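You operate a simulated robot arm through the tools that you are given. There is no shell and no other tool.

Carry out the task below with a simulated two-armed robot. There is one attempt and no reset: what you move stays moved.

TASK
Brush the dust off the mesh tower's fans and its mesh panel.
Fine: leave it unplugged; panel shut, white brush back. Set down upright: white brush. Where these are worked on the way, their far stop is far enough and under half their travel is too little: mesh panel. What is to be rubbed or washed off counts as gone when no trace of it is left.
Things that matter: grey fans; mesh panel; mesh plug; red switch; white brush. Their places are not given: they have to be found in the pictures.

Only the result counts: the job must be done as asked and must still hold three seconds after the hand-in. Knocking over, shifting, dropping, spilling or breaking anything else fails it.

THE ROBOT
Two 7-joint arms with two-finger grippers on one trunk that stands fixed in place. Base frame: the origin is at the foot of the trunk, x ahead of it, y to its left, z up. Readings come in mm, rad, newtons and seconds.
The left shoulder is at [25, 213, 1281], the right one opposite. With the tool pointing down near the work surface each hand reaches from about 100 to 700 mm from the base axis, measured 20 degrees to its own side. Payload 2.2 kg a hand.
The tool frame of a hand sits at the grasp point between the pads (the TCP): z along the fingers, y along the line on which they close. The tips reach 19 mm beyond it. The gripper opens to 116 mm. The gripper's body begins 70 mm behind the TCP.
Orientation is told as [roll, pitch, yaw] about the base's x, y, z axes, in that order, counted from this pose: with the fingers straight down and closing along the base's y, the tool's x points along the base's -x, its y along +y and its z along -z.

THE INTERFACE
- The arms move only by the tool send_rows. It takes "left_moves", "right_moves" or both (then of equal length, played together; a hand with none holds still); each is a list of rows, each an object (a shift or turn left out is 0, a gripper value left out holds the last) with "offset": the shift along the tool's x, y, z in mm, a list of three; "rot": the turn, a rotation vector about the tool's x, y, z in rad, a list of three; "fingers": the opening in per cent of the stroke, from 0 (shut) to 100 (fully open). In form: [{"offset": [tx, ty, tz], "rot": [rx, ry, rz], "fingers": fingers}, ...]. A call has 1 to 20 rows; each row is the pose to reach, as a shift and turn from the pose commanded when the call began, along the tool's axes at that moment. Rows are played at 5 a second. More than 50 mm and 0.15 rad between two rows, or a gripper value outside its range, and nothing of the call is played. A pose out of reach is approached as far as the arm can. The call stops where the force on the tool passes 40 N (or 10 N more than at its start, if that is more) or the arm is blocked; 0.2 s more then pass. The fingers move at their own pace and stop on an object; they squeeze with about 31 N. The grip force told is the motor's: it shows also when the fingers shut on nothing. Time passes only in rows, and 0.2 s behind the last, so rows that repeat a pose let the fingers close. It gives the time, the measured TCP pose, the force on the tool (base axes), the opening and the grip force at its end, in the units of the frame above (readings bear some noise), with the torque about the TCP (base axes, N m) and any sound that the robot's microphone picked up, and new pictures: "views" is both (left out), scene, wrist or none (wrist: the cameras of the hands that moved).
- Cameras (640 x 400 px; columns grow to the right, rows downward): "scene" is now at [124.9, -46.9, 1461.5]; the picture's right is [-0.48, -0.88, 0.00], its down [-0.42, 0.23, -0.88] and it looks along [0.77, -0.42, -0.47] (base axes); focal length 309 px, centre (320, 200). "left" rides on the left gripper at [69, 15, -97] in its tool frame; the picture's right is [-0.21, 0.98, 0.00], its down [-0.76, -0.17, -0.63] and it looks along [-0.62, -0.14, 0.77] (tool axes); focal length 251 px, centre (320, 200). "right" rides on the right gripper at [69, -15, -97] in its tool frame; the picture's right is [0.22, 0.98, 0.00], its down [-0.76, 0.17, -0.63] and it looks along [-0.62, 0.14, 0.77] (tool axes); focal length 251 px, centre (320, 200).
- raise_lower(by): slides the trunk up (or, below 0, down) by that many mm; the arms and the scene camera ride with it, the base frame stays. It gives what a move gives, with no picture.
- turn_head(pan, tilt): turns the head with the scene camera to pan (to the left, within 1.396 rad either way) and tilt (down, from -0.506 to 1.204), counted from straight ahead of the robot. It gives what a move gives, and a new picture of the scene camera.
- measure_at(camera, pixels): for up to 12 pixels [column, row] of the newest picture of that camera ("zoom" is the newest enlarged one), the place [x, y, z] in the base frame of the surface seen there, good to about 2 mm. It takes no simulated time.
- close_up(camera, box): a new picture of the part [left, top, right, bottom] of that camera's present view, enlarged. It takes no simulated time.
- sign_off(): hands the job in; it is judged then, once.

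Unless the task says otherwise, let go and move clear before handing in.

The tools are called as a command line: name --argument value ..., lists and objects as JSON in quotes. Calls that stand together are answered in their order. send_rows: Moves the arms, as the interface text tells. Its arguments: {"type":"object","properties":{"left_moves":{"type":"array"},"right_moves":{"type":"array"},"views":{"type":"string","enum":["both","scene","wrist","none"]}},"required":[]} The other tools are called the same way: raise_lower (by) slides the trunk up or down; turn_head (pan, tilt) turns the head that bears the scene camera; measure_at (camera, pixels) gives the place of the surface under pixels of a picture; close_up (camera, box) takes an enlarged picture of a part of a camera's view; sign_off () hands the job in.

At the start:

```text
time_s: 0.0
left_tcp_pos: [473.5, -11.9, 1266.7]
left_ee_rot: [0.002, 0.0, -0.001]
left_contact_force: [0.2, 0.5, 0.7]
left_wrist_torque: [0.02, 0.0, 0.01]
left_gripper_width: 116.0
left_finger_force: 0.0
right_tcp_pos: [481.1, -439.5, 1262.4]
right_ee_rot: [-0.001, 0.0, 0.0]
right_contact_force: [-0.4, 1.2, -0.3]
right_wrist_torque: [0.03, -0.01, 0.0]
right_gripper_width: 115.9
right_finger_force: 0.0
trunk travel left (down, up): [-425.0, 65.0]
head pan, tilt: [-0.503, 0.49]
```

scene: 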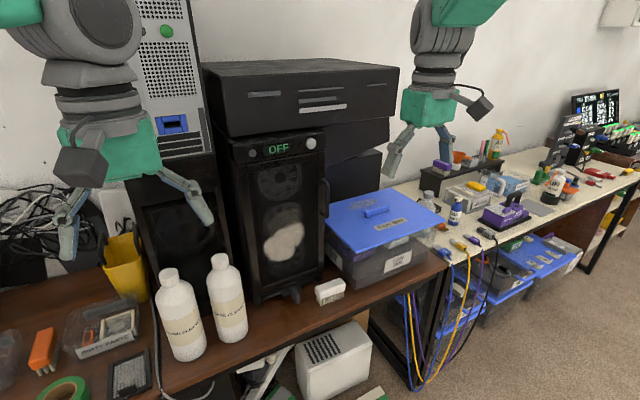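
right: 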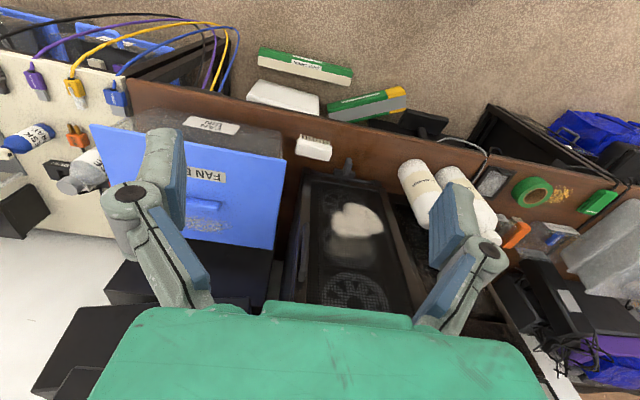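
left: 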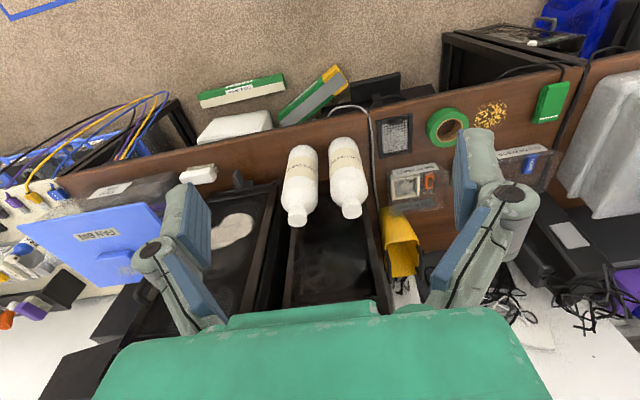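

The scene shows a black tower with "OFF" at (278,149), a dusty patch at (285,240) and a small white block at (330,291). I'll zoom in on these to identify the parts.

close_up --camera "scene" --box '[200, 110, 360, 310]'

close_up --camera "scene" --box '[0, 200, 260, 400]'

close_up --camera "scene" --box '[400, 120, 640, 280]'

close_up --camera "right" --box '[240, 110, 500, 310]'

```text
2.00 times, centred on (280, 210) of scene
```

zoom: 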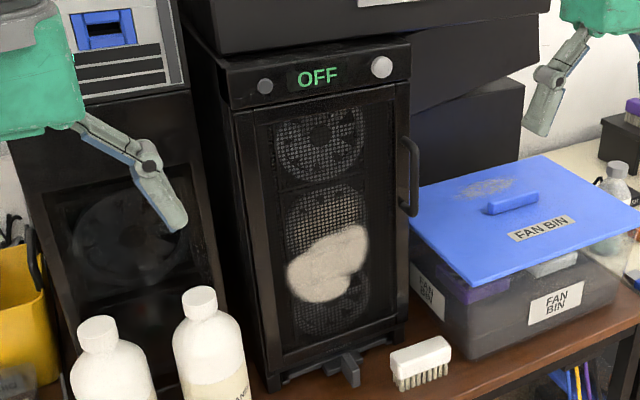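

```text
2.00 times, centred on (130, 300) of scene
```

zoom: 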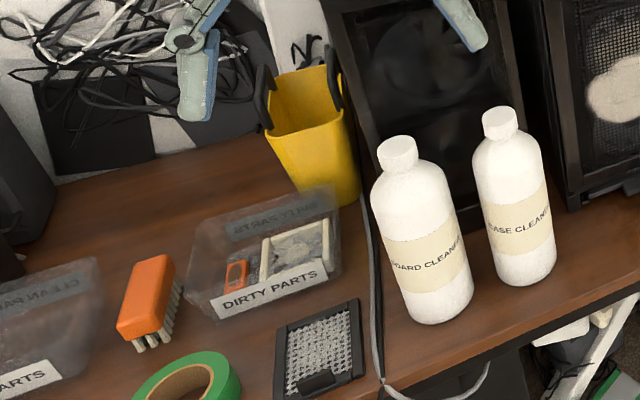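

```text
2.50 times, centred on (520, 200) of scene
```

zoom: 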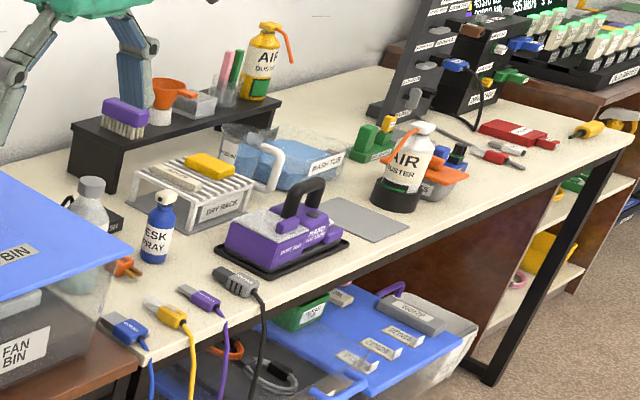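

```text
2.00 times, centred on (370, 210) of right
```

zoom: 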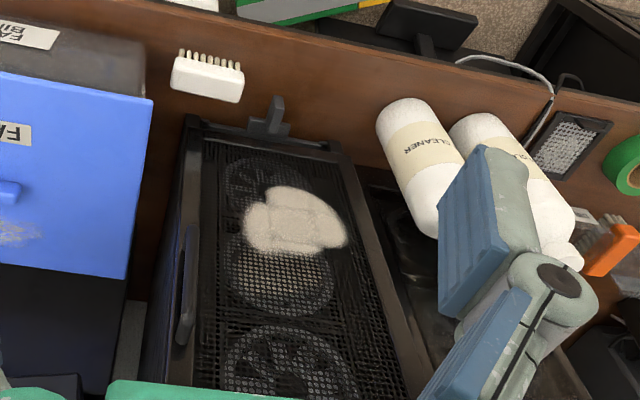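

The tower has a hinged mesh panel with a handle on the right side (zoom 410,175) and a dust patch; the white brush stands at (330,291). I'll measure their places and look around with the head for the plug and red switch.

measure_at --camera "scene" --pixels '[[232, 140], [325, 135], [250, 300], [320, 285], [285, 240], [325, 200], [330, 285], [330, 300], [310, 143], [296, 296], [265, 190], [385, 235]]'

turn_head --pan -0.2 --tilt 0.8

```text
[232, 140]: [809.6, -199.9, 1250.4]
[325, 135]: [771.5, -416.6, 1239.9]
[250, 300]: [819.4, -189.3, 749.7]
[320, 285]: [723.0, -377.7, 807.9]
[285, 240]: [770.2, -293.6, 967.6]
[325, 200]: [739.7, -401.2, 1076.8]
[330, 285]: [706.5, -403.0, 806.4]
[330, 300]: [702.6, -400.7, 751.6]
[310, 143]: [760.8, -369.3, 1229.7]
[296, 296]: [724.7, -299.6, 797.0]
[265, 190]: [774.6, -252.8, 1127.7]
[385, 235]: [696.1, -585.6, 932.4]
```

```text
time_s: 0.8
left_tcp_pos: [470.4, -10.4, 1267.3]
left_ee_rot: [-0.001, -0.002, 0.0]
left_contact_force: [-0.2, 1.5, -0.1]
left_wrist_torque: [0.04, 0.0, 0.01]
left_gripper_width: 116.1
left_finger_force: 0.0
right_tcp_pos: [476.9, -438.7, 1264.1]
right_ee_rot: [0.0, -0.002, 0.001]
right_contact_force: [-0.3, -0.2, 0.3]
right_wrist_torque: [0.01, -0.02, -0.01]
right_gripper_width: 115.9
right_finger_force: 0.1
trunk travel left (down, up): [-425.0, 65.0]
head pan, tilt: [-0.201, 0.799]
```

scene: 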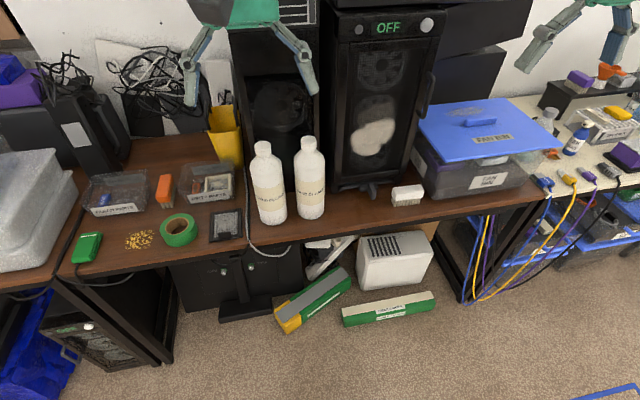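

The wider view shows the whole bench; cables and plugs at (550-610,180) on the right table. I'll zoom on these and on the tower's foot and sides to find the mesh plug and red switch.

close_up --camera "scene" --box '[520, 140, 640, 220]'

close_up --camera "scene" --box '[320, 10, 450, 210]'

close_up --camera "scene" --box '[0, 120, 250, 290]'

close_up --camera "scene" --box '[200, 210, 460, 340]'

turn_head --pan -0.9 --tilt 0.6

```text
5.00 times, centred on (580, 180) of scene
```

zoom: 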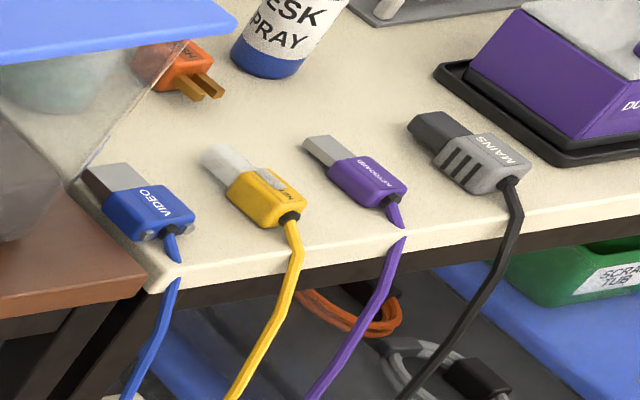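

```text
2.00 times, centred on (385, 110) of scene
```

zoom: 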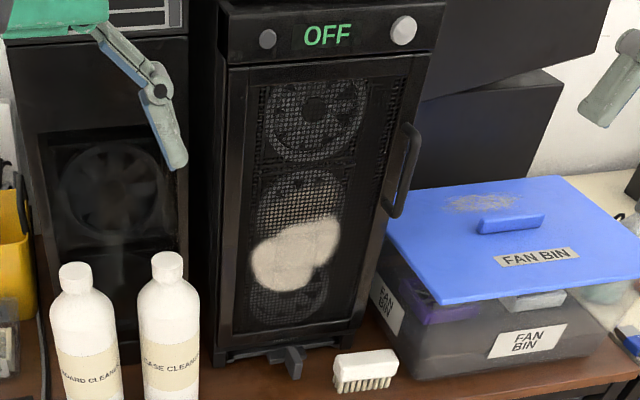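

```text
2.35 times, centred on (125, 205) of scene
```

zoom: 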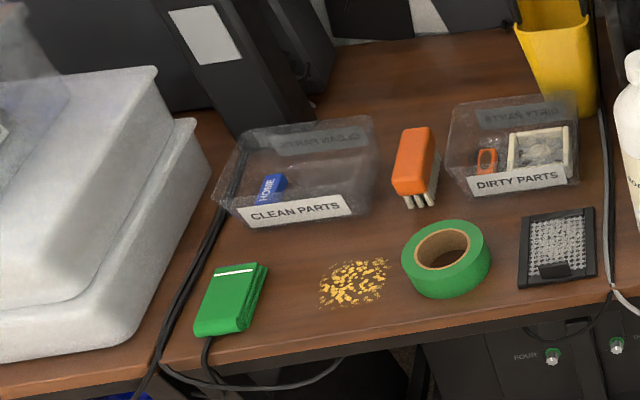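

```text
2.46 times, centred on (330, 275) of scene
```

zoom: 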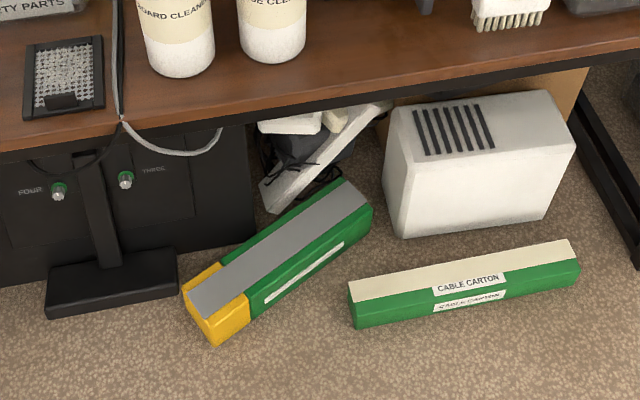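

```text
time_s: 1.9
left_tcp_pos: [469.9, -10.4, 1267.8]
left_ee_rot: [0.001, -0.002, -0.001]
left_contact_force: [0.6, 0.7, -0.2]
left_wrist_torque: [0.01, 0.0, -0.01]
left_gripper_width: 116.2
left_finger_force: 0.1
right_tcp_pos: [477.4, -438.6, 1263.7]
right_ee_rot: [0.0, -0.006, 0.0]
right_contact_force: [-0.9, -0.2, -0.5]
right_wrist_torque: [-0.02, -0.04, -0.01]
right_gripper_width: 116.2
right_finger_force: 0.1
trunk travel left (down, up): [-425.0, 65.0]
head pan, tilt: [-0.901, 0.6]
```

scene: 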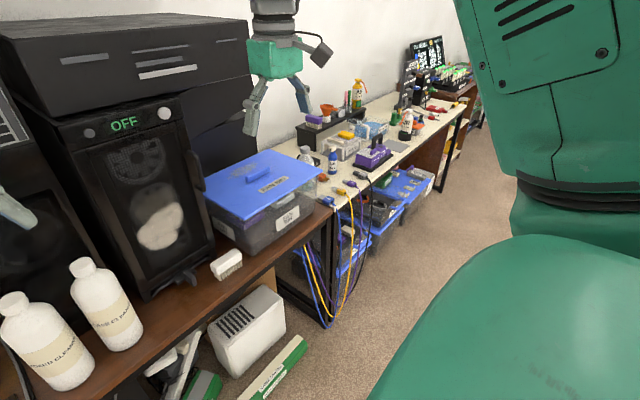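

The thing at the tower's foot around (185,277) needs a closer look, as do both sides of the tower. I'll zoom hard on it.

close_up --camera "scene" --box '[140, 230, 260, 310]'

close_up --camera "scene" --box '[60, 90, 220, 200]'

close_up --camera "right" --box '[280, 130, 440, 230]'

close_up --camera "left" --box '[100, 150, 400, 330]'

close_up --camera "scene" --box '[300, 30, 480, 200]'

```text
5.00 times, centred on (200, 270) of scene
```

zoom: 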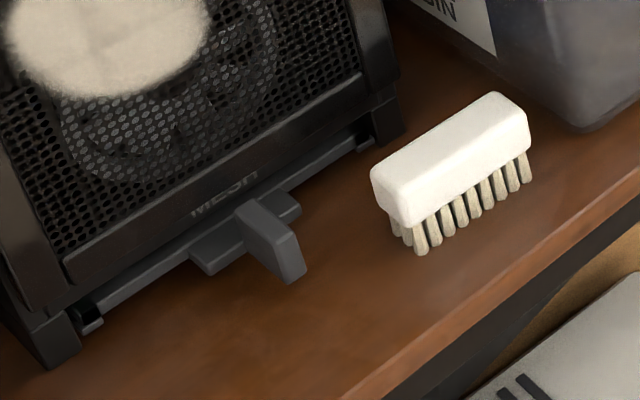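

```text
3.64 times, centred on (140, 145) of scene
```

zoom: 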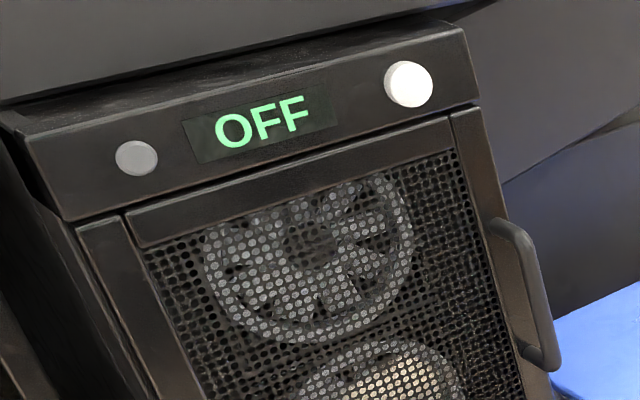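

```text
4.00 times, centred on (360, 180) of right
```

zoom: 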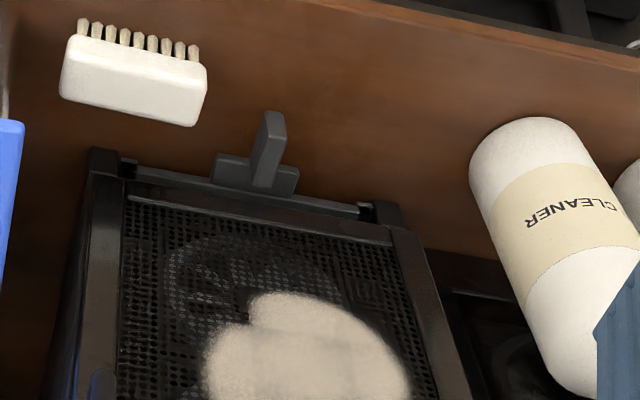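

```text
2.13 times, centred on (250, 240) of left
```

zoom: 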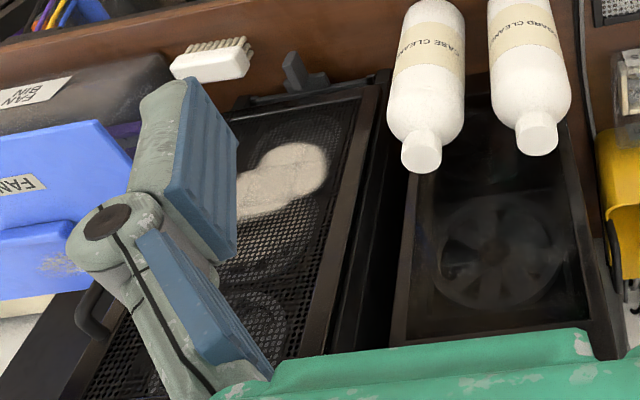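

```text
2.35 times, centred on (390, 115) of scene
```

zoom: 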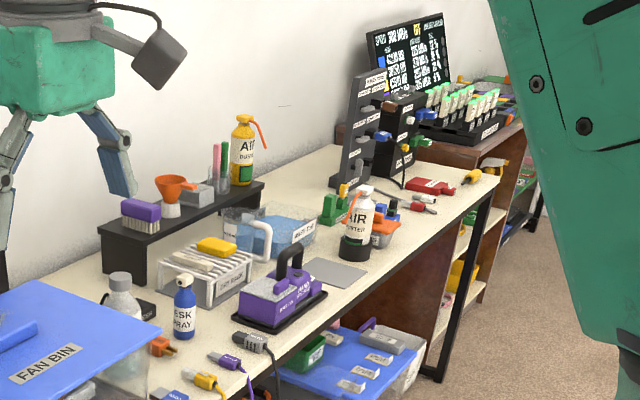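

The orange two-prong plug by the spray bottle (about (322,178) in the scene) carries a label that may read "MESH". I'll zoom in on that and on other spots and measure them.

close_up --camera "scene" --box '[300, 150, 380, 215]'

close_up --camera "scene" --box '[380, 30, 480, 130]'

measure_at --camera "scene" --pixels '[[323, 178], [227, 264], [187, 279], [165, 113], [90, 133], [405, 80], [430, 110], [200, 170], [80, 165], [145, 295], [60, 260]]'

```text
6.15 times, centred on (340, 182) of scene
```

zoom: 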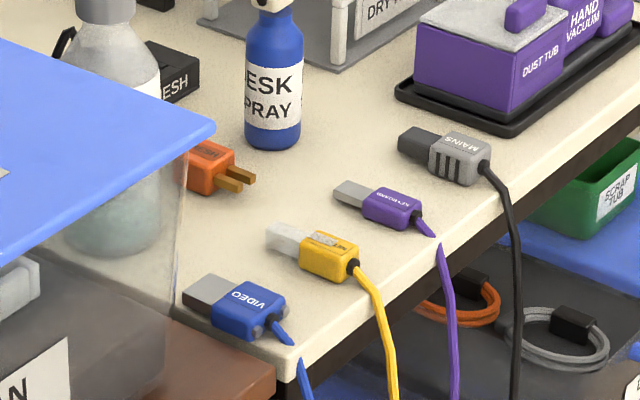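

```text
4.00 times, centred on (430, 80) of scene
```

zoom: 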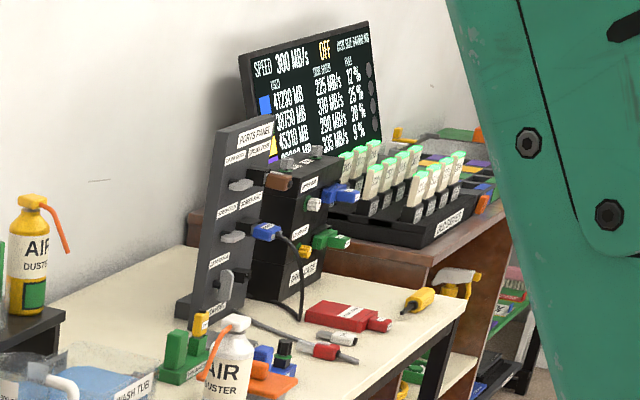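

```text
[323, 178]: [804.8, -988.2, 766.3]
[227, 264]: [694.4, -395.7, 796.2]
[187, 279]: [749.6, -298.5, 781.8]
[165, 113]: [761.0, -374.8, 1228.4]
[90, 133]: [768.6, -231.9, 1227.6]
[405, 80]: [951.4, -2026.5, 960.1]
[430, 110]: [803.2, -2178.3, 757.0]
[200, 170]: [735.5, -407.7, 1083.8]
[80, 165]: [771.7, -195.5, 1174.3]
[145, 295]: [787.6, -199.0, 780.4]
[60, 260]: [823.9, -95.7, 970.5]
```

A black box labelled "...ESH" stands behind the clear bottle and an orange plug lies free near it at (805,-988,766). I'll look at it from another head angle and raise to see whether the plug is indeed out, and where a red switch is.

raise_lower --by 60

turn_head --pan -0.9 --tilt 0.5

```text
time_s: 2.9
left_tcp_pos: [470.0, -11.0, 1327.9]
left_ee_rot: [-0.001, -0.003, 0.0]
left_contact_force: [-0.4, 0.7, -0.4]
left_wrist_torque: [-0.01, -0.02, 0.02]
left_gripper_width: 115.8
left_finger_force: 0.0
right_tcp_pos: [477.4, -438.2, 1322.5]
right_ee_rot: [0.0, -0.002, 0.0]
right_contact_force: [0.6, -0.2, -0.3]
right_wrist_torque: [0.0, 0.0, -0.03]
right_gripper_width: 115.9
right_finger_force: 0.0
trunk travel left (down, up): [-485.0, 5.0]
head pan, tilt: [-0.901, 0.6]
```

```text
time_s: 3.5
left_tcp_pos: [470.2, -9.1, 1328.3]
left_ee_rot: [0.0, -0.002, -0.001]
left_contact_force: [-0.1, -0.7, 0.4]
left_wrist_torque: [0.01, 0.02, 0.0]
left_gripper_width: 116.3
left_finger_force: 0.1
right_tcp_pos: [477.5, -437.8, 1324.2]
right_ee_rot: [0.001, -0.004, 0.001]
right_contact_force: [0.3, 0.0, 0.1]
right_wrist_torque: [0.02, -0.03, -0.01]
right_gripper_width: 116.3
right_finger_force: 0.0
trunk travel left (down, up): [-485.0, 5.0]
head pan, tilt: [-0.901, 0.499]
```

scene: 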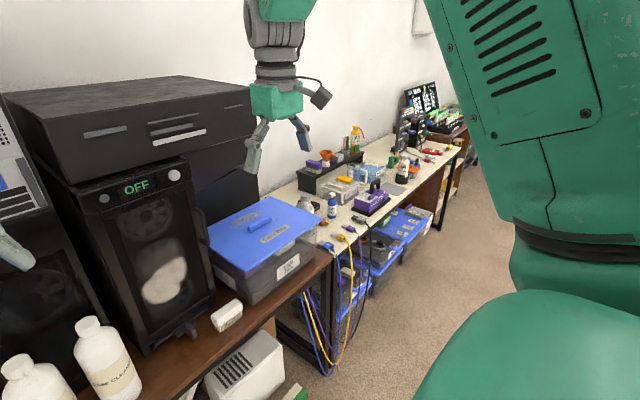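

close_up --camera "scene" --box '[280, 170, 400, 260]'

turn_head --pan -0.35 --tilt 0.1

```text
4.44 times, centred on (340, 215) of scene
```

zoom: 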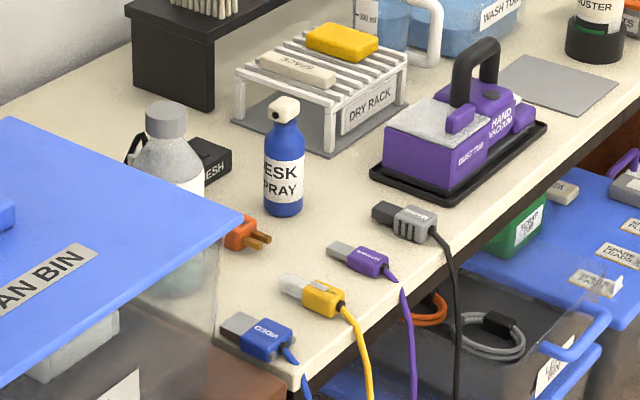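

```text
time_s: 4.5
left_tcp_pos: [471.1, -10.4, 1328.3]
left_ee_rot: [0.0, -0.003, -0.001]
left_contact_force: [-0.1, -0.3, -0.5]
left_wrist_torque: [-0.03, 0.02, -0.02]
left_gripper_width: 116.2
left_finger_force: 0.1
right_tcp_pos: [477.3, -438.4, 1324.6]
right_ee_rot: [0.0, -0.004, 0.001]
right_contact_force: [0.5, -0.1, 0.3]
right_wrist_torque: [0.01, 0.01, -0.01]
right_gripper_width: 116.3
right_finger_force: 0.0
trunk travel left (down, up): [-485.0, 5.0]
head pan, tilt: [-0.351, 0.099]
```

scene: 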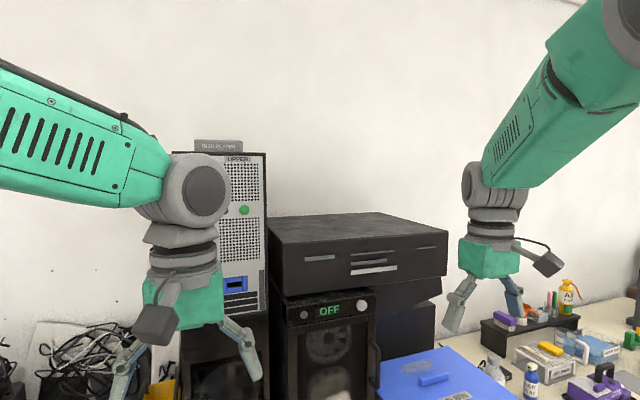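

The orange plug lies loose next to a box labelled "MESH", far outside reach, so the tower appears already unplugged; the display reads OFF. I'll aim the head at the tower for measurement of the door, handle, bottles and bin.

turn_head --pan -0.4 --tilt 0.65

```text
time_s: 5.5
left_tcp_pos: [469.8, -9.8, 1328.4]
left_ee_rot: [-0.001, 0.0, 0.0]
left_contact_force: [0.4, -0.8, -0.3]
left_wrist_torque: [-0.04, 0.02, -0.02]
left_gripper_width: 116.0
left_finger_force: 0.1
right_tcp_pos: [477.8, -436.5, 1323.8]
right_ee_rot: [0.0, -0.003, 0.0]
right_contact_force: [0.1, 0.7, -0.5]
right_wrist_torque: [0.02, -0.01, 0.0]
right_gripper_width: 116.0
right_finger_force: 0.0
trunk travel left (down, up): [-485.0, 5.0]
head pan, tilt: [-0.4, 0.649]
```

scene: 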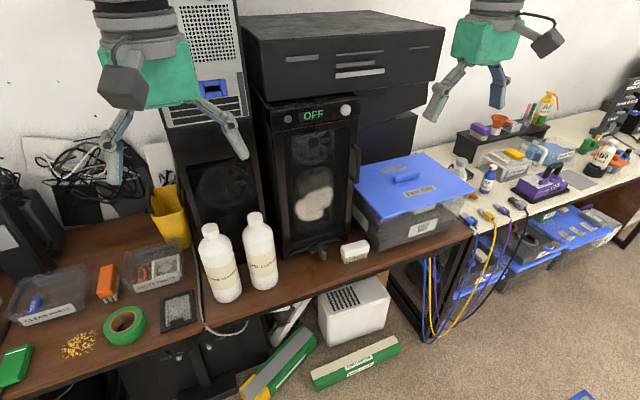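

close_up --camera "scene" --box '[260, 90, 380, 180]'

measure_at --camera "scene" --pixels '[[210, 229], [255, 218], [228, 297], [265, 285], [358, 215], [474, 190], [400, 247], [345, 280], [470, 230], [275, 265], [240, 310], [360, 203]]'

close_up --camera "scene" --box '[270, 200, 390, 290]'

```text
4.44 times, centred on (320, 135) of scene
```

zoom: 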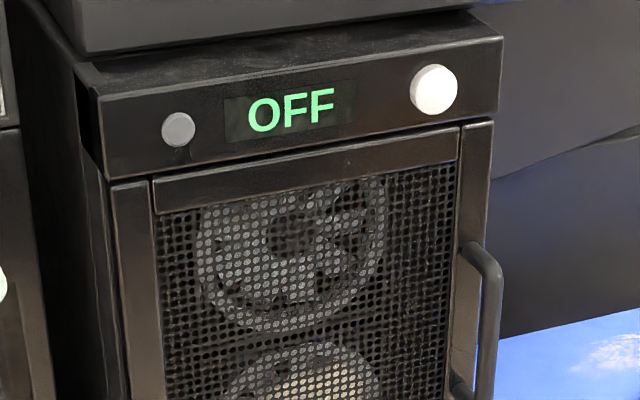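

```text
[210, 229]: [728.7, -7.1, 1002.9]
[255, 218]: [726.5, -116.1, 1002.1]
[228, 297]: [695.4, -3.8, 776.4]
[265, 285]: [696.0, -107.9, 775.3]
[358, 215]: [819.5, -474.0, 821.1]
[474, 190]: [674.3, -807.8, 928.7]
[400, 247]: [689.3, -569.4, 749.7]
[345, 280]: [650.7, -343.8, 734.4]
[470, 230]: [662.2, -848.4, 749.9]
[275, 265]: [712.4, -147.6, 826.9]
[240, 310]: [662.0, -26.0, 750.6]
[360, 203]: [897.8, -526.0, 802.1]
```

```text
4.44 times, centred on (330, 245) of scene
```

zoom: 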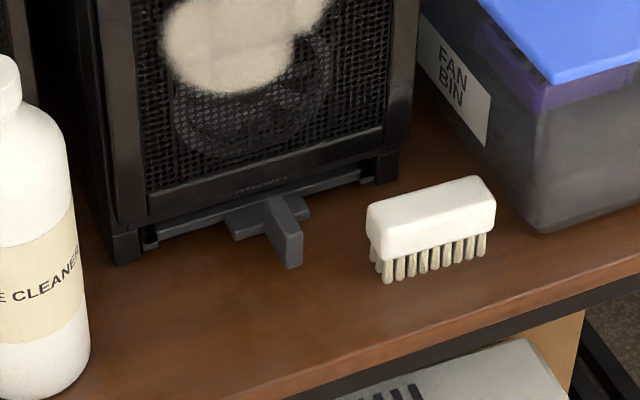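

Bottle edges are at about y=-150, table top z=750, and the brush sits with bristles down near (690,-400). I'll measure the brush and door details through the current zoom.

measure_at --camera "zoom" --pixels '[[372, 208], [392, 225], [478, 180], [492, 195], [385, 240], [488, 218], [384, 275], [484, 250], [270, 205], [293, 255], [140, 205], [385, 130]]'

measure_at --camera "scene" --pixels '[[286, 140], [357, 116], [283, 255], [350, 232], [354, 160], [353, 180], [300, 150], [298, 230], [333, 155], [335, 215], [280, 249], [342, 229]]'

raise_lower --by -300

turn_head --pan -0.4 --tilt 0.4

```text
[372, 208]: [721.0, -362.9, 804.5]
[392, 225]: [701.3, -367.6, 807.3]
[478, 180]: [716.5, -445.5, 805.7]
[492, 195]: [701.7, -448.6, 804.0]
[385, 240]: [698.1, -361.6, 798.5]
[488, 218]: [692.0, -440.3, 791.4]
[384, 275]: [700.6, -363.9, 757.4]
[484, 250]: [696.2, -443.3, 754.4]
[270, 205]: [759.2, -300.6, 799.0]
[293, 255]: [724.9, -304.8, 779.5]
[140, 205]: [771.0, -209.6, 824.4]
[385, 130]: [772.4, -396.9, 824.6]
```

```text
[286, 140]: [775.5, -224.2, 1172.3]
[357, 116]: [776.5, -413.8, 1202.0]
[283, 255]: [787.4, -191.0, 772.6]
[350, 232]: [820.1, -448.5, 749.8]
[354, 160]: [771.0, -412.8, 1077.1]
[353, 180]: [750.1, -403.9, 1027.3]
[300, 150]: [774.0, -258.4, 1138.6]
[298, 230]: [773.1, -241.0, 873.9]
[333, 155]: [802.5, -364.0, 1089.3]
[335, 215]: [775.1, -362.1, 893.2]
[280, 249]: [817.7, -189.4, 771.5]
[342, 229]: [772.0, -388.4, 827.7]
```

```text
time_s: 8.5
left_tcp_pos: [469.5, -9.0, 1028.3]
left_ee_rot: [0.002, -0.003, 0.0]
left_contact_force: [-0.9, -0.5, -0.3]
left_wrist_torque: [-0.04, 0.01, -0.01]
left_gripper_width: 116.0
left_finger_force: 0.0
right_tcp_pos: [476.6, -437.5, 1024.6]
right_ee_rot: [-0.001, -0.002, -0.001]
right_contact_force: [0.6, 0.8, -0.7]
right_wrist_torque: [0.01, 0.0, -0.04]
right_gripper_width: 116.1
right_finger_force: 0.1
trunk travel left (down, up): [-185.0, 305.0]
head pan, tilt: [-0.4, 0.649]
```

```text
time_s: 9.3
left_tcp_pos: [469.4, -10.7, 1028.0]
left_ee_rot: [0.001, -0.002, 0.001]
left_contact_force: [0.6, 0.3, -0.7]
left_wrist_torque: [-0.01, 0.0, 0.05]
left_gripper_width: 116.0
left_finger_force: 0.1
right_tcp_pos: [477.9, -438.5, 1023.4]
right_ee_rot: [0.001, -0.005, -0.002]
right_contact_force: [0.3, 0.5, 0.1]
right_wrist_torque: [0.03, -0.02, 0.0]
right_gripper_width: 116.0
right_finger_force: 0.0
trunk travel left (down, up): [-185.0, 305.0]
head pan, tilt: [-0.4, 0.4]
```

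scene: 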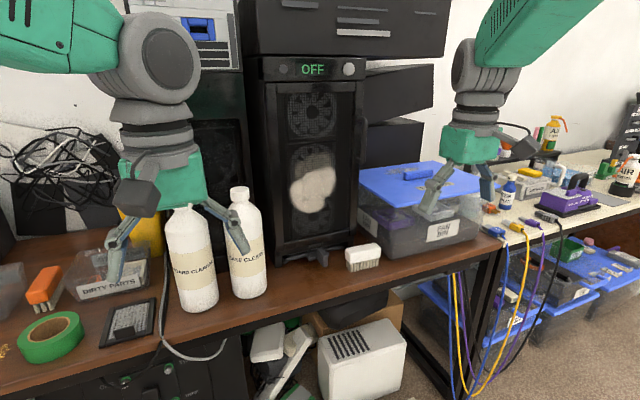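

The trunk is lowered; the tower is seen level now. I'll zoom on the door's lower edge, the handle and the brush to check whether the door clears the brush when it swings.

close_up --camera "scene" --box '[250, 210, 390, 290]'

close_up --camera "scene" --box '[320, 50, 400, 200]'

```text
4.57 times, centred on (320, 250) of scene
```

zoom: 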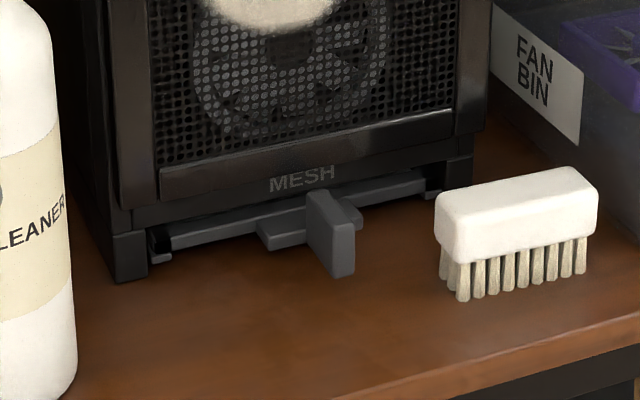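

```text
2.67 times, centred on (360, 125) of scene
```

zoom: 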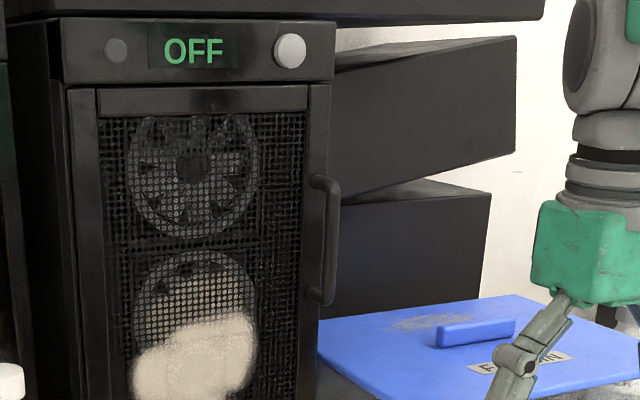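

I'll measure the door's lower edge, the tab and the brush top from this level view.

close_up --camera "scene" --box '[250, 210, 390, 290]'

measure_at --camera "zoom" --pixels '[[300, 155], [300, 185], [210, 190], [430, 150], [450, 130], [330, 200], [345, 235], [345, 260], [285, 225], [440, 200], [520, 190], [120, 205]]'

measure_at --camera "scene" --pixels '[[361, 125], [361, 140], [361, 155], [358, 118], [358, 163], [352, 100], [352, 200], [270, 85], [276, 85], [363, 85], [355, 82], [320, 82]]'

```text
4.57 times, centred on (320, 250) of scene
```

zoom: 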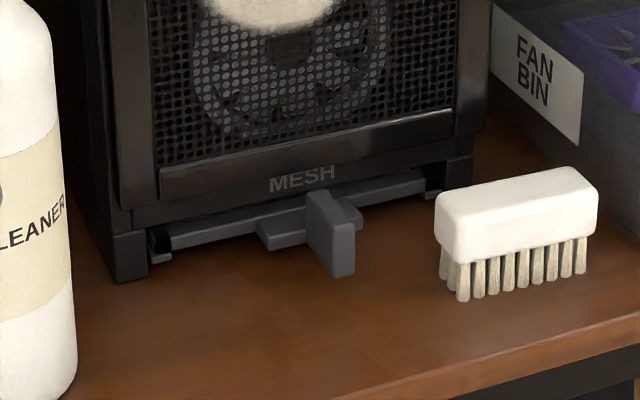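

```text
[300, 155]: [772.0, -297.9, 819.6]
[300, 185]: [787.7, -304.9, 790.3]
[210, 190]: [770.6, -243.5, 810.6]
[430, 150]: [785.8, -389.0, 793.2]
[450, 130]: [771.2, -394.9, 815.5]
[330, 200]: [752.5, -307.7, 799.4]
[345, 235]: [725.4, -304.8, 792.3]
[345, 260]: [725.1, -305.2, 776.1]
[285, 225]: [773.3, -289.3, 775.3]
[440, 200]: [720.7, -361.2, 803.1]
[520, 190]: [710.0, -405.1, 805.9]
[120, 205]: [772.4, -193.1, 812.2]
```

```text
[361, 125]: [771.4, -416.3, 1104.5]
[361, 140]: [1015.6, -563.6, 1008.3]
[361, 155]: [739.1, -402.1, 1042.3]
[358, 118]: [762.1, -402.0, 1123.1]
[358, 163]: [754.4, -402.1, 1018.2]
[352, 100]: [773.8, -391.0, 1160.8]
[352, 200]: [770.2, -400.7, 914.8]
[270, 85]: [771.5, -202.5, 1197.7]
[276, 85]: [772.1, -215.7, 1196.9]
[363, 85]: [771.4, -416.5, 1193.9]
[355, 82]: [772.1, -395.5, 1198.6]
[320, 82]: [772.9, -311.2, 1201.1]
```

The door (lower edge about z=811) just clears the brush top (z≈806), and the handle bar stands at about (738,-402) between z=1020 and 1120. I'll turn the right hand forward and bring it in front of the handle.

send_rows --right_moves '[{"offset": [-15, 3, -4], "rot": [0, -0.131, 0], "fingers": 50}, {"offset": [-30, 6, -8], "rot": [0, -0.262, 0]}, {"offset": [-45, 9, -12], "rot": [0, -0.393, 0]}, {"offset": [-60, 12, -16], "rot": [0, -0.524, 0]}, {"offset": [-75, 15, -20], "rot": [0, -0.654, 0]}, {"offset": [-90, 18, -24], "rot": [0, -0.785, 0]}, {"offset": [-105, 21, -28], "rot": [0, -0.916, 0]}, {"offset": [-120, 24, -32], "rot": [0, -1.047, 0]}, {"offset": [-135, 27, -36], "rot": [0, -1.178, 0]}, {"offset": [-150, 30, -40], "rot": [0, -1.309, 0]}, {"offset": [-165, 33, -44], "rot": [0, -1.44, 0]}, {"offset": [-180, 36, -47], "rot": [0, -1.571, 0]}]'

```text
time_s: 11.9
left_tcp_pos: [470.5, -9.4, 1026.6]
left_ee_rot: [0.001, -0.002, -0.001]
left_contact_force: [0.7, -0.4, -0.4]
left_wrist_torque: [-0.02, 0.02, 0.01]
left_gripper_width: 116.0
left_finger_force: 0.0
right_tcp_pos: [658.4, -402.0, 1070.9]
right_ee_rot: [2.997, -1.566, -2.995]
right_contact_force: [0.1, 0.6, -0.6]
right_wrist_torque: [0.01, 0.01, 0.0]
right_gripper_width: 57.9
right_finger_force: 0.0
trunk travel left (down, up): [-185.0, 305.0]
head pan, tilt: [-0.4, 0.4]
```

scene: 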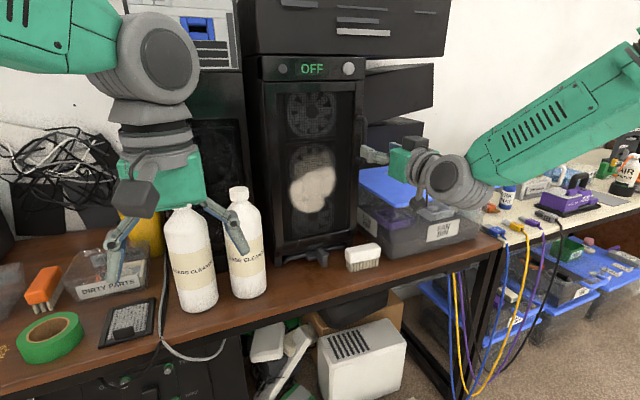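
right: 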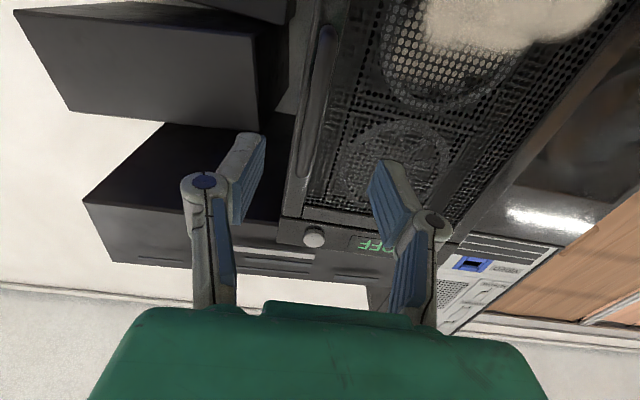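

The hand points forward with the handle bar at about (318,100) in the right view, roughly midway between the pads. I'll measure the bar to align exactly.

measure_at --camera "right" --pixels '[[326, 40], [322, 70], [318, 100], [312, 130], [305, 165], [300, 180], [298, 130], [340, 100]]'

close_up --camera "right" --box '[240, 0, 400, 220]'

```text
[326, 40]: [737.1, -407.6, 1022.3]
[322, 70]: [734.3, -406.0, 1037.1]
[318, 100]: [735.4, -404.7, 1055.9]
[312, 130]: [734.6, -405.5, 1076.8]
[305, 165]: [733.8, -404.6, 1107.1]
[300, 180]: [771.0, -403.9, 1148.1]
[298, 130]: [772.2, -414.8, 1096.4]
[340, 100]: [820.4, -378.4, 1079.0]
```

```text
1.82 times, centred on (320, 110) of right
```

zoom: 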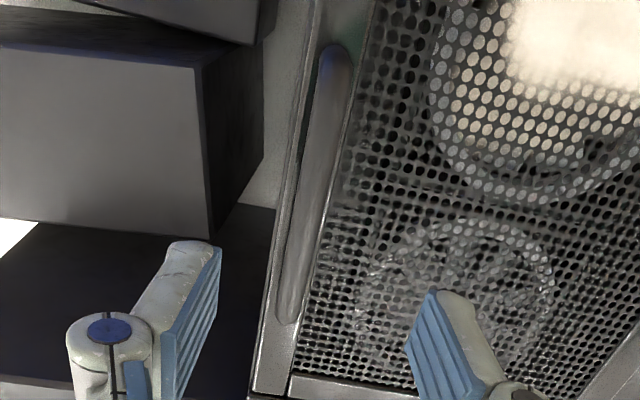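

The bar's front is at x=734, y=-405. I'll advance 82 mm with a 3 mm right shift and close on it.

send_rows --right_moves '[{"offset": [0, -3, 30]}, {"offset": [0, -3, 60]}, {"offset": [0, -3, 82]}, {"offset": [0, -3, 82], "fingers": 0}, {"offset": [0, -3, 82], "fingers": 0}, {"offset": [0, -3, 82], "fingers": 0}]'

```text
time_s: 13.3
left_tcp_pos: [469.4, -10.6, 1027.9]
left_ee_rot: [-0.001, -0.003, 0.003]
left_contact_force: [-0.4, 0.8, -0.4]
left_wrist_torque: [-0.03, 0.0, -0.02]
left_gripper_width: 116.1
left_finger_force: 0.1
right_tcp_pos: [737.6, -406.4, 1071.1]
right_ee_rot: [2.795, -1.569, -2.795]
right_contact_force: [1.1, -4.8, -2.3]
right_wrist_torque: [0.01, 0.01, 0.0]
right_gripper_width: 5.8
right_finger_force: 31.8
trunk travel left (down, up): [-185.0, 305.0]
head pan, tilt: [-0.4, 0.4]
```

scene: 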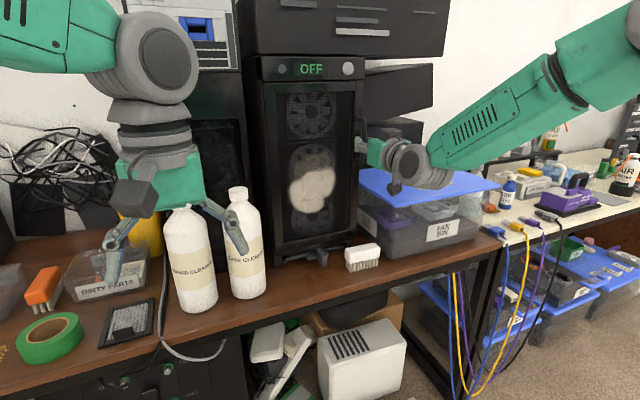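
right: 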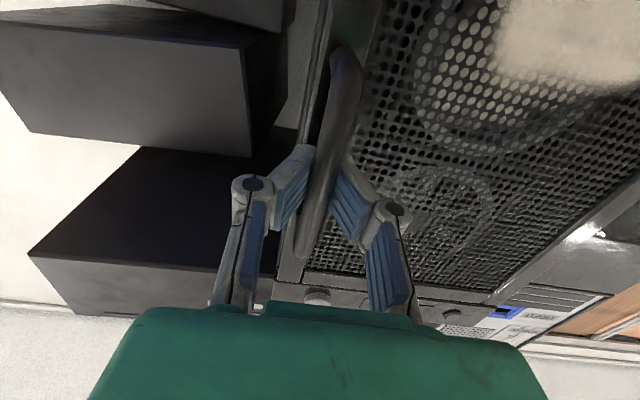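

The gripper holds the handle (5.8 mm, 31.8 N). I'll pull the door along its arc about a left-side hinge for the first 20 degrees, turning the hand along.

send_rows --right_moves '[{"offset": [0, 1.5, -7], "rot": [0.035, 0, 0]}, {"offset": [0, 3.2, -14.6], "rot": [0.07, 0, 0]}, {"offset": [0, 7.5, -28.9], "rot": [0.14, 0, 0]}, {"offset": [0, 12.7, -42.8], "rot": [0.209, 0, 0]}, {"offset": [0, 18.9, -56.4], "rot": [0.279, 0, 0]}, {"offset": [0, 26, -69.5], "rot": [0.349, 0, 0]}]'

```text
time_s: 14.7
left_tcp_pos: [470.2, -11.0, 1028.2]
left_ee_rot: [0.002, -0.004, 0.0]
left_contact_force: [-1.4, 1.0, -0.5]
left_wrist_torque: [0.0, -0.02, 0.0]
left_gripper_width: 115.8
left_finger_force: 0.1
right_tcp_pos: [667.7, -379.7, 1072.4]
right_ee_rot: [2.903, -1.568, 3.03]
right_contact_force: [-3.4, -6.1, 1.2]
right_wrist_torque: [0.04, -0.04, 0.02]
right_gripper_width: 0.1
right_finger_force: 28.3
trunk travel left (down, up): [-185.0, 305.0]
head pan, tilt: [-0.4, 0.4]
```

scene: 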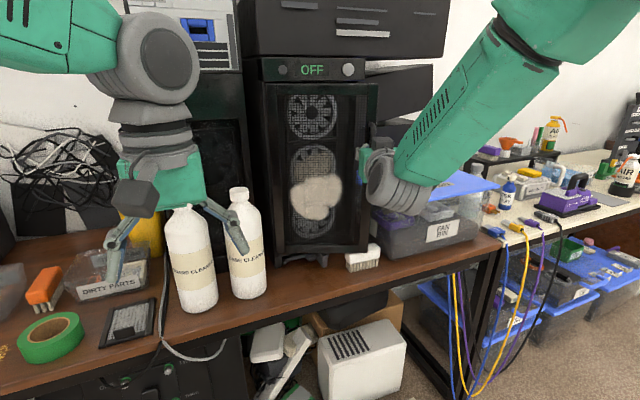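
right: 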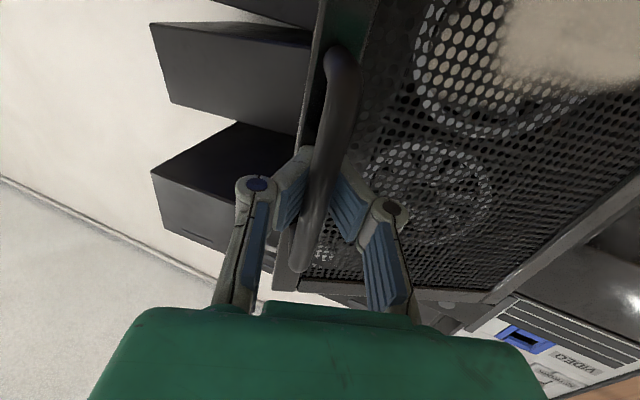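

The door has opened noticeably, but the gripper reads 0.1 mm, so it may have slipped off the bar. I'll look closely.

close_up --camera "right" --box '[220, 20, 440, 300]'

close_up --camera "scene" --box '[320, 110, 420, 190]'

measure_at --camera "right" --pixels '[[345, 70], [338, 110], [325, 160], [310, 220], [300, 260], [310, 100], [380, 60], [290, 180]]'

measure_at --camera "scene" --pixels '[[262, 90], [270, 90], [375, 90], [368, 200], [368, 250], [320, 260], [372, 170], [305, 195]]'

```text
1.43 times, centred on (330, 160) of right
```

zoom: 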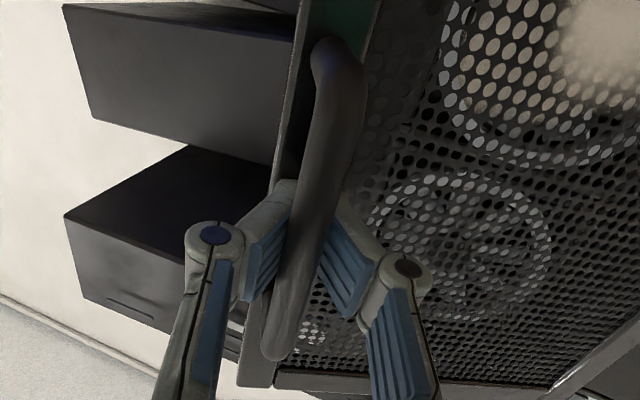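

```text
5.00 times, centred on (370, 150) of scene
```

zoom: 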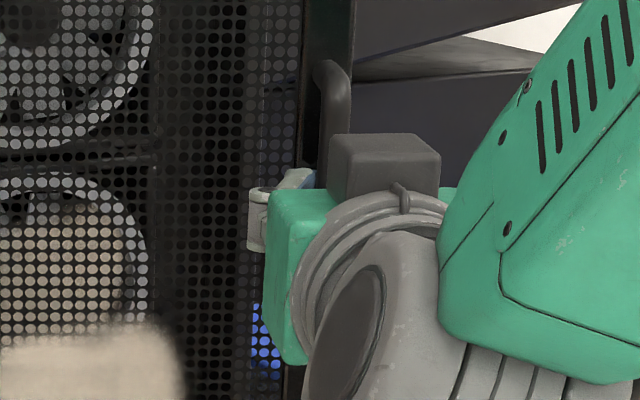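

```text
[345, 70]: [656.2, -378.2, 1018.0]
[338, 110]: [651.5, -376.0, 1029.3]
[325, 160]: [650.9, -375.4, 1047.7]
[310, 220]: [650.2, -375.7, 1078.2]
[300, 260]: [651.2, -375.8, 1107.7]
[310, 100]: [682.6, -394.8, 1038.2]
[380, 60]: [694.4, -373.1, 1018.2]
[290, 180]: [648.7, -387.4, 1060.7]
```

```text
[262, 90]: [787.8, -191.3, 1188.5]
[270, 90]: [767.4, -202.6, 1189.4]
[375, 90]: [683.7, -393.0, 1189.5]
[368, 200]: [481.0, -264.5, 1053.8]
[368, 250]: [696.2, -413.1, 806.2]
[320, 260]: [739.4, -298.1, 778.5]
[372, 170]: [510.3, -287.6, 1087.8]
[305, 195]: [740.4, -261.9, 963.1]
```

The bar at (656,-378) is captured between the closed fingers and the door stands about 24° open. I'll carry on along the arc about hinge (775,-200) for another 30°.

send_rows --right_moves '[{"offset": [0, 4.2, -17.7], "rot": [0.087, 0, 0]}, {"offset": [0, 10, -35.1], "rot": [0.175, 0, 0]}, {"offset": [0, 17.2, -51.9], "rot": [0.262, 0, 0]}, {"offset": [0, 25.8, -67.9], "rot": [0.349, 0, 0]}, {"offset": [0, 35.9, -83.2], "rot": [0.436, 0, 0]}, {"offset": [0, 47.2, -97.5], "rot": [0.524, 0, 0]}]'

```text
time_s: 16.1
left_tcp_pos: [467.4, -13.2, 1028.8]
left_ee_rot: [0.003, -0.005, 0.0]
left_contact_force: [-0.1, -0.3, 1.1]
left_wrist_torque: [0.01, 0.0, -0.03]
left_gripper_width: 115.9
left_finger_force: 0.0
right_tcp_pos: [588.5, -306.4, 1070.3]
right_ee_rot: [1.528, -1.566, -2.406]
right_contact_force: [-33.7, -19.9, -9.4]
right_wrist_torque: [0.09, -0.1, 0.24]
right_gripper_width: 0.1
right_finger_force: 28.5
trunk travel left (down, up): [-185.0, 305.0]
head pan, tilt: [-0.4, 0.4]
```

scene: 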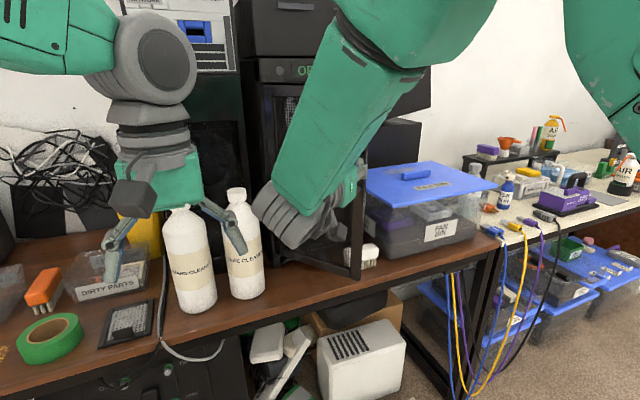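
right: 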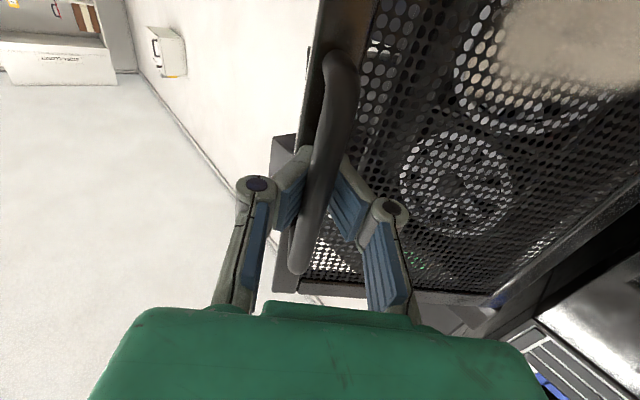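

The reading shows about 39 N directed radially outward, so my arc is a bit too tight. I'll measure the bar and door edge to refine the hinge position.

measure_at --camera "right" --pixels '[[345, 75], [335, 120], [322, 170], [308, 230], [300, 260], [295, 210]]'

measure_at --camera "scene" --pixels '[[265, 90], [274, 90], [357, 270], [362, 240], [270, 250], [280, 100]]'

close_up --camera "scene" --box '[230, 50, 390, 290]'

```text
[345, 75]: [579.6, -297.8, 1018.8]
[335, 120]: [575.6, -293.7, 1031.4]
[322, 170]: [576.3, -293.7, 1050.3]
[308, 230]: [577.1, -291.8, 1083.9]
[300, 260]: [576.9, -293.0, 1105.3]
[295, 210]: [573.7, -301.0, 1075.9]
```

```text
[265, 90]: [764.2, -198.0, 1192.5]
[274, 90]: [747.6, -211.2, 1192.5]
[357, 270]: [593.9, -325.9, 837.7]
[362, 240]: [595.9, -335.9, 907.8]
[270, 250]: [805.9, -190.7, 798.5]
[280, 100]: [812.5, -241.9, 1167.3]
```

```text
1.67 times, centred on (310, 170) of scene
```

zoom: 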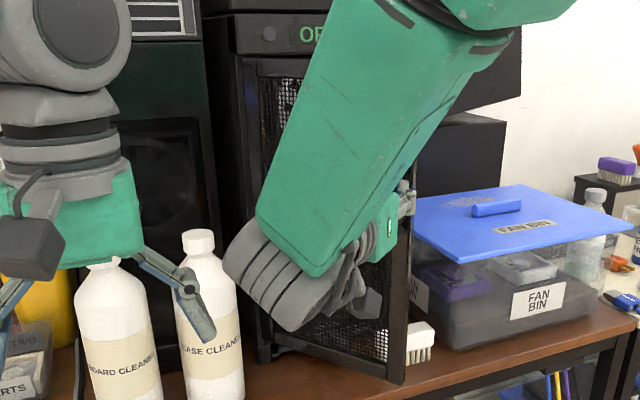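

The three bar positions put the hinge at about (765,-200), radius 208, and the door is now about 53° open with the brush undisturbed at (370,255). I'll release the handle and back the hand off, to then push the door from its inner side.

send_rows --right_moves '[{"offset": [0, -5.5, 1]}, {"offset": [0, -5.5, 1], "fingers": 40}, {"offset": [0, -5.5, 1], "fingers": 40}, {"offset": [0, -5.5, 0], "fingers": 40}, {"offset": [0, -5.5, -30]}, {"offset": [0, -5.5, -60]}, {"offset": [0, -5.5, -90]}]'

```text
time_s: 17.7
left_tcp_pos: [468.5, -8.8, 1028.1]
left_ee_rot: [0.0, -0.002, 0.0]
left_contact_force: [-0.3, 0.0, 0.4]
left_wrist_torque: [0.0, 0.02, 0.0]
left_gripper_width: 115.8
left_finger_force: 0.1
right_tcp_pos: [531.3, -235.1, 1070.2]
right_ee_rot: [2.81, -1.564, 2.599]
right_contact_force: [0.3, 0.6, 0.3]
right_wrist_torque: [0.02, -0.02, 0.02]
right_gripper_width: 46.6
right_finger_force: 0.0
trunk travel left (down, up): [-185.0, 305.0]
head pan, tilt: [-0.4, 0.4]
```

scene: 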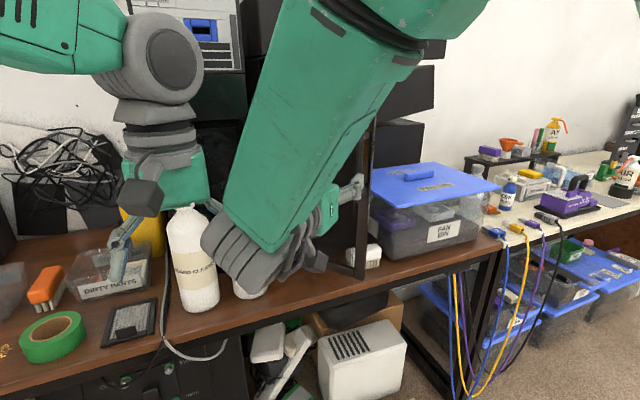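
right: 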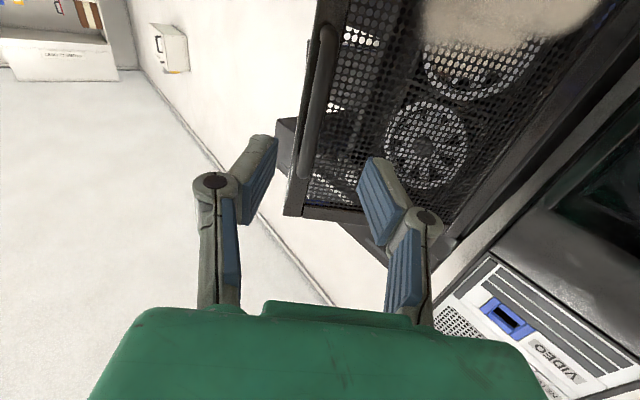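

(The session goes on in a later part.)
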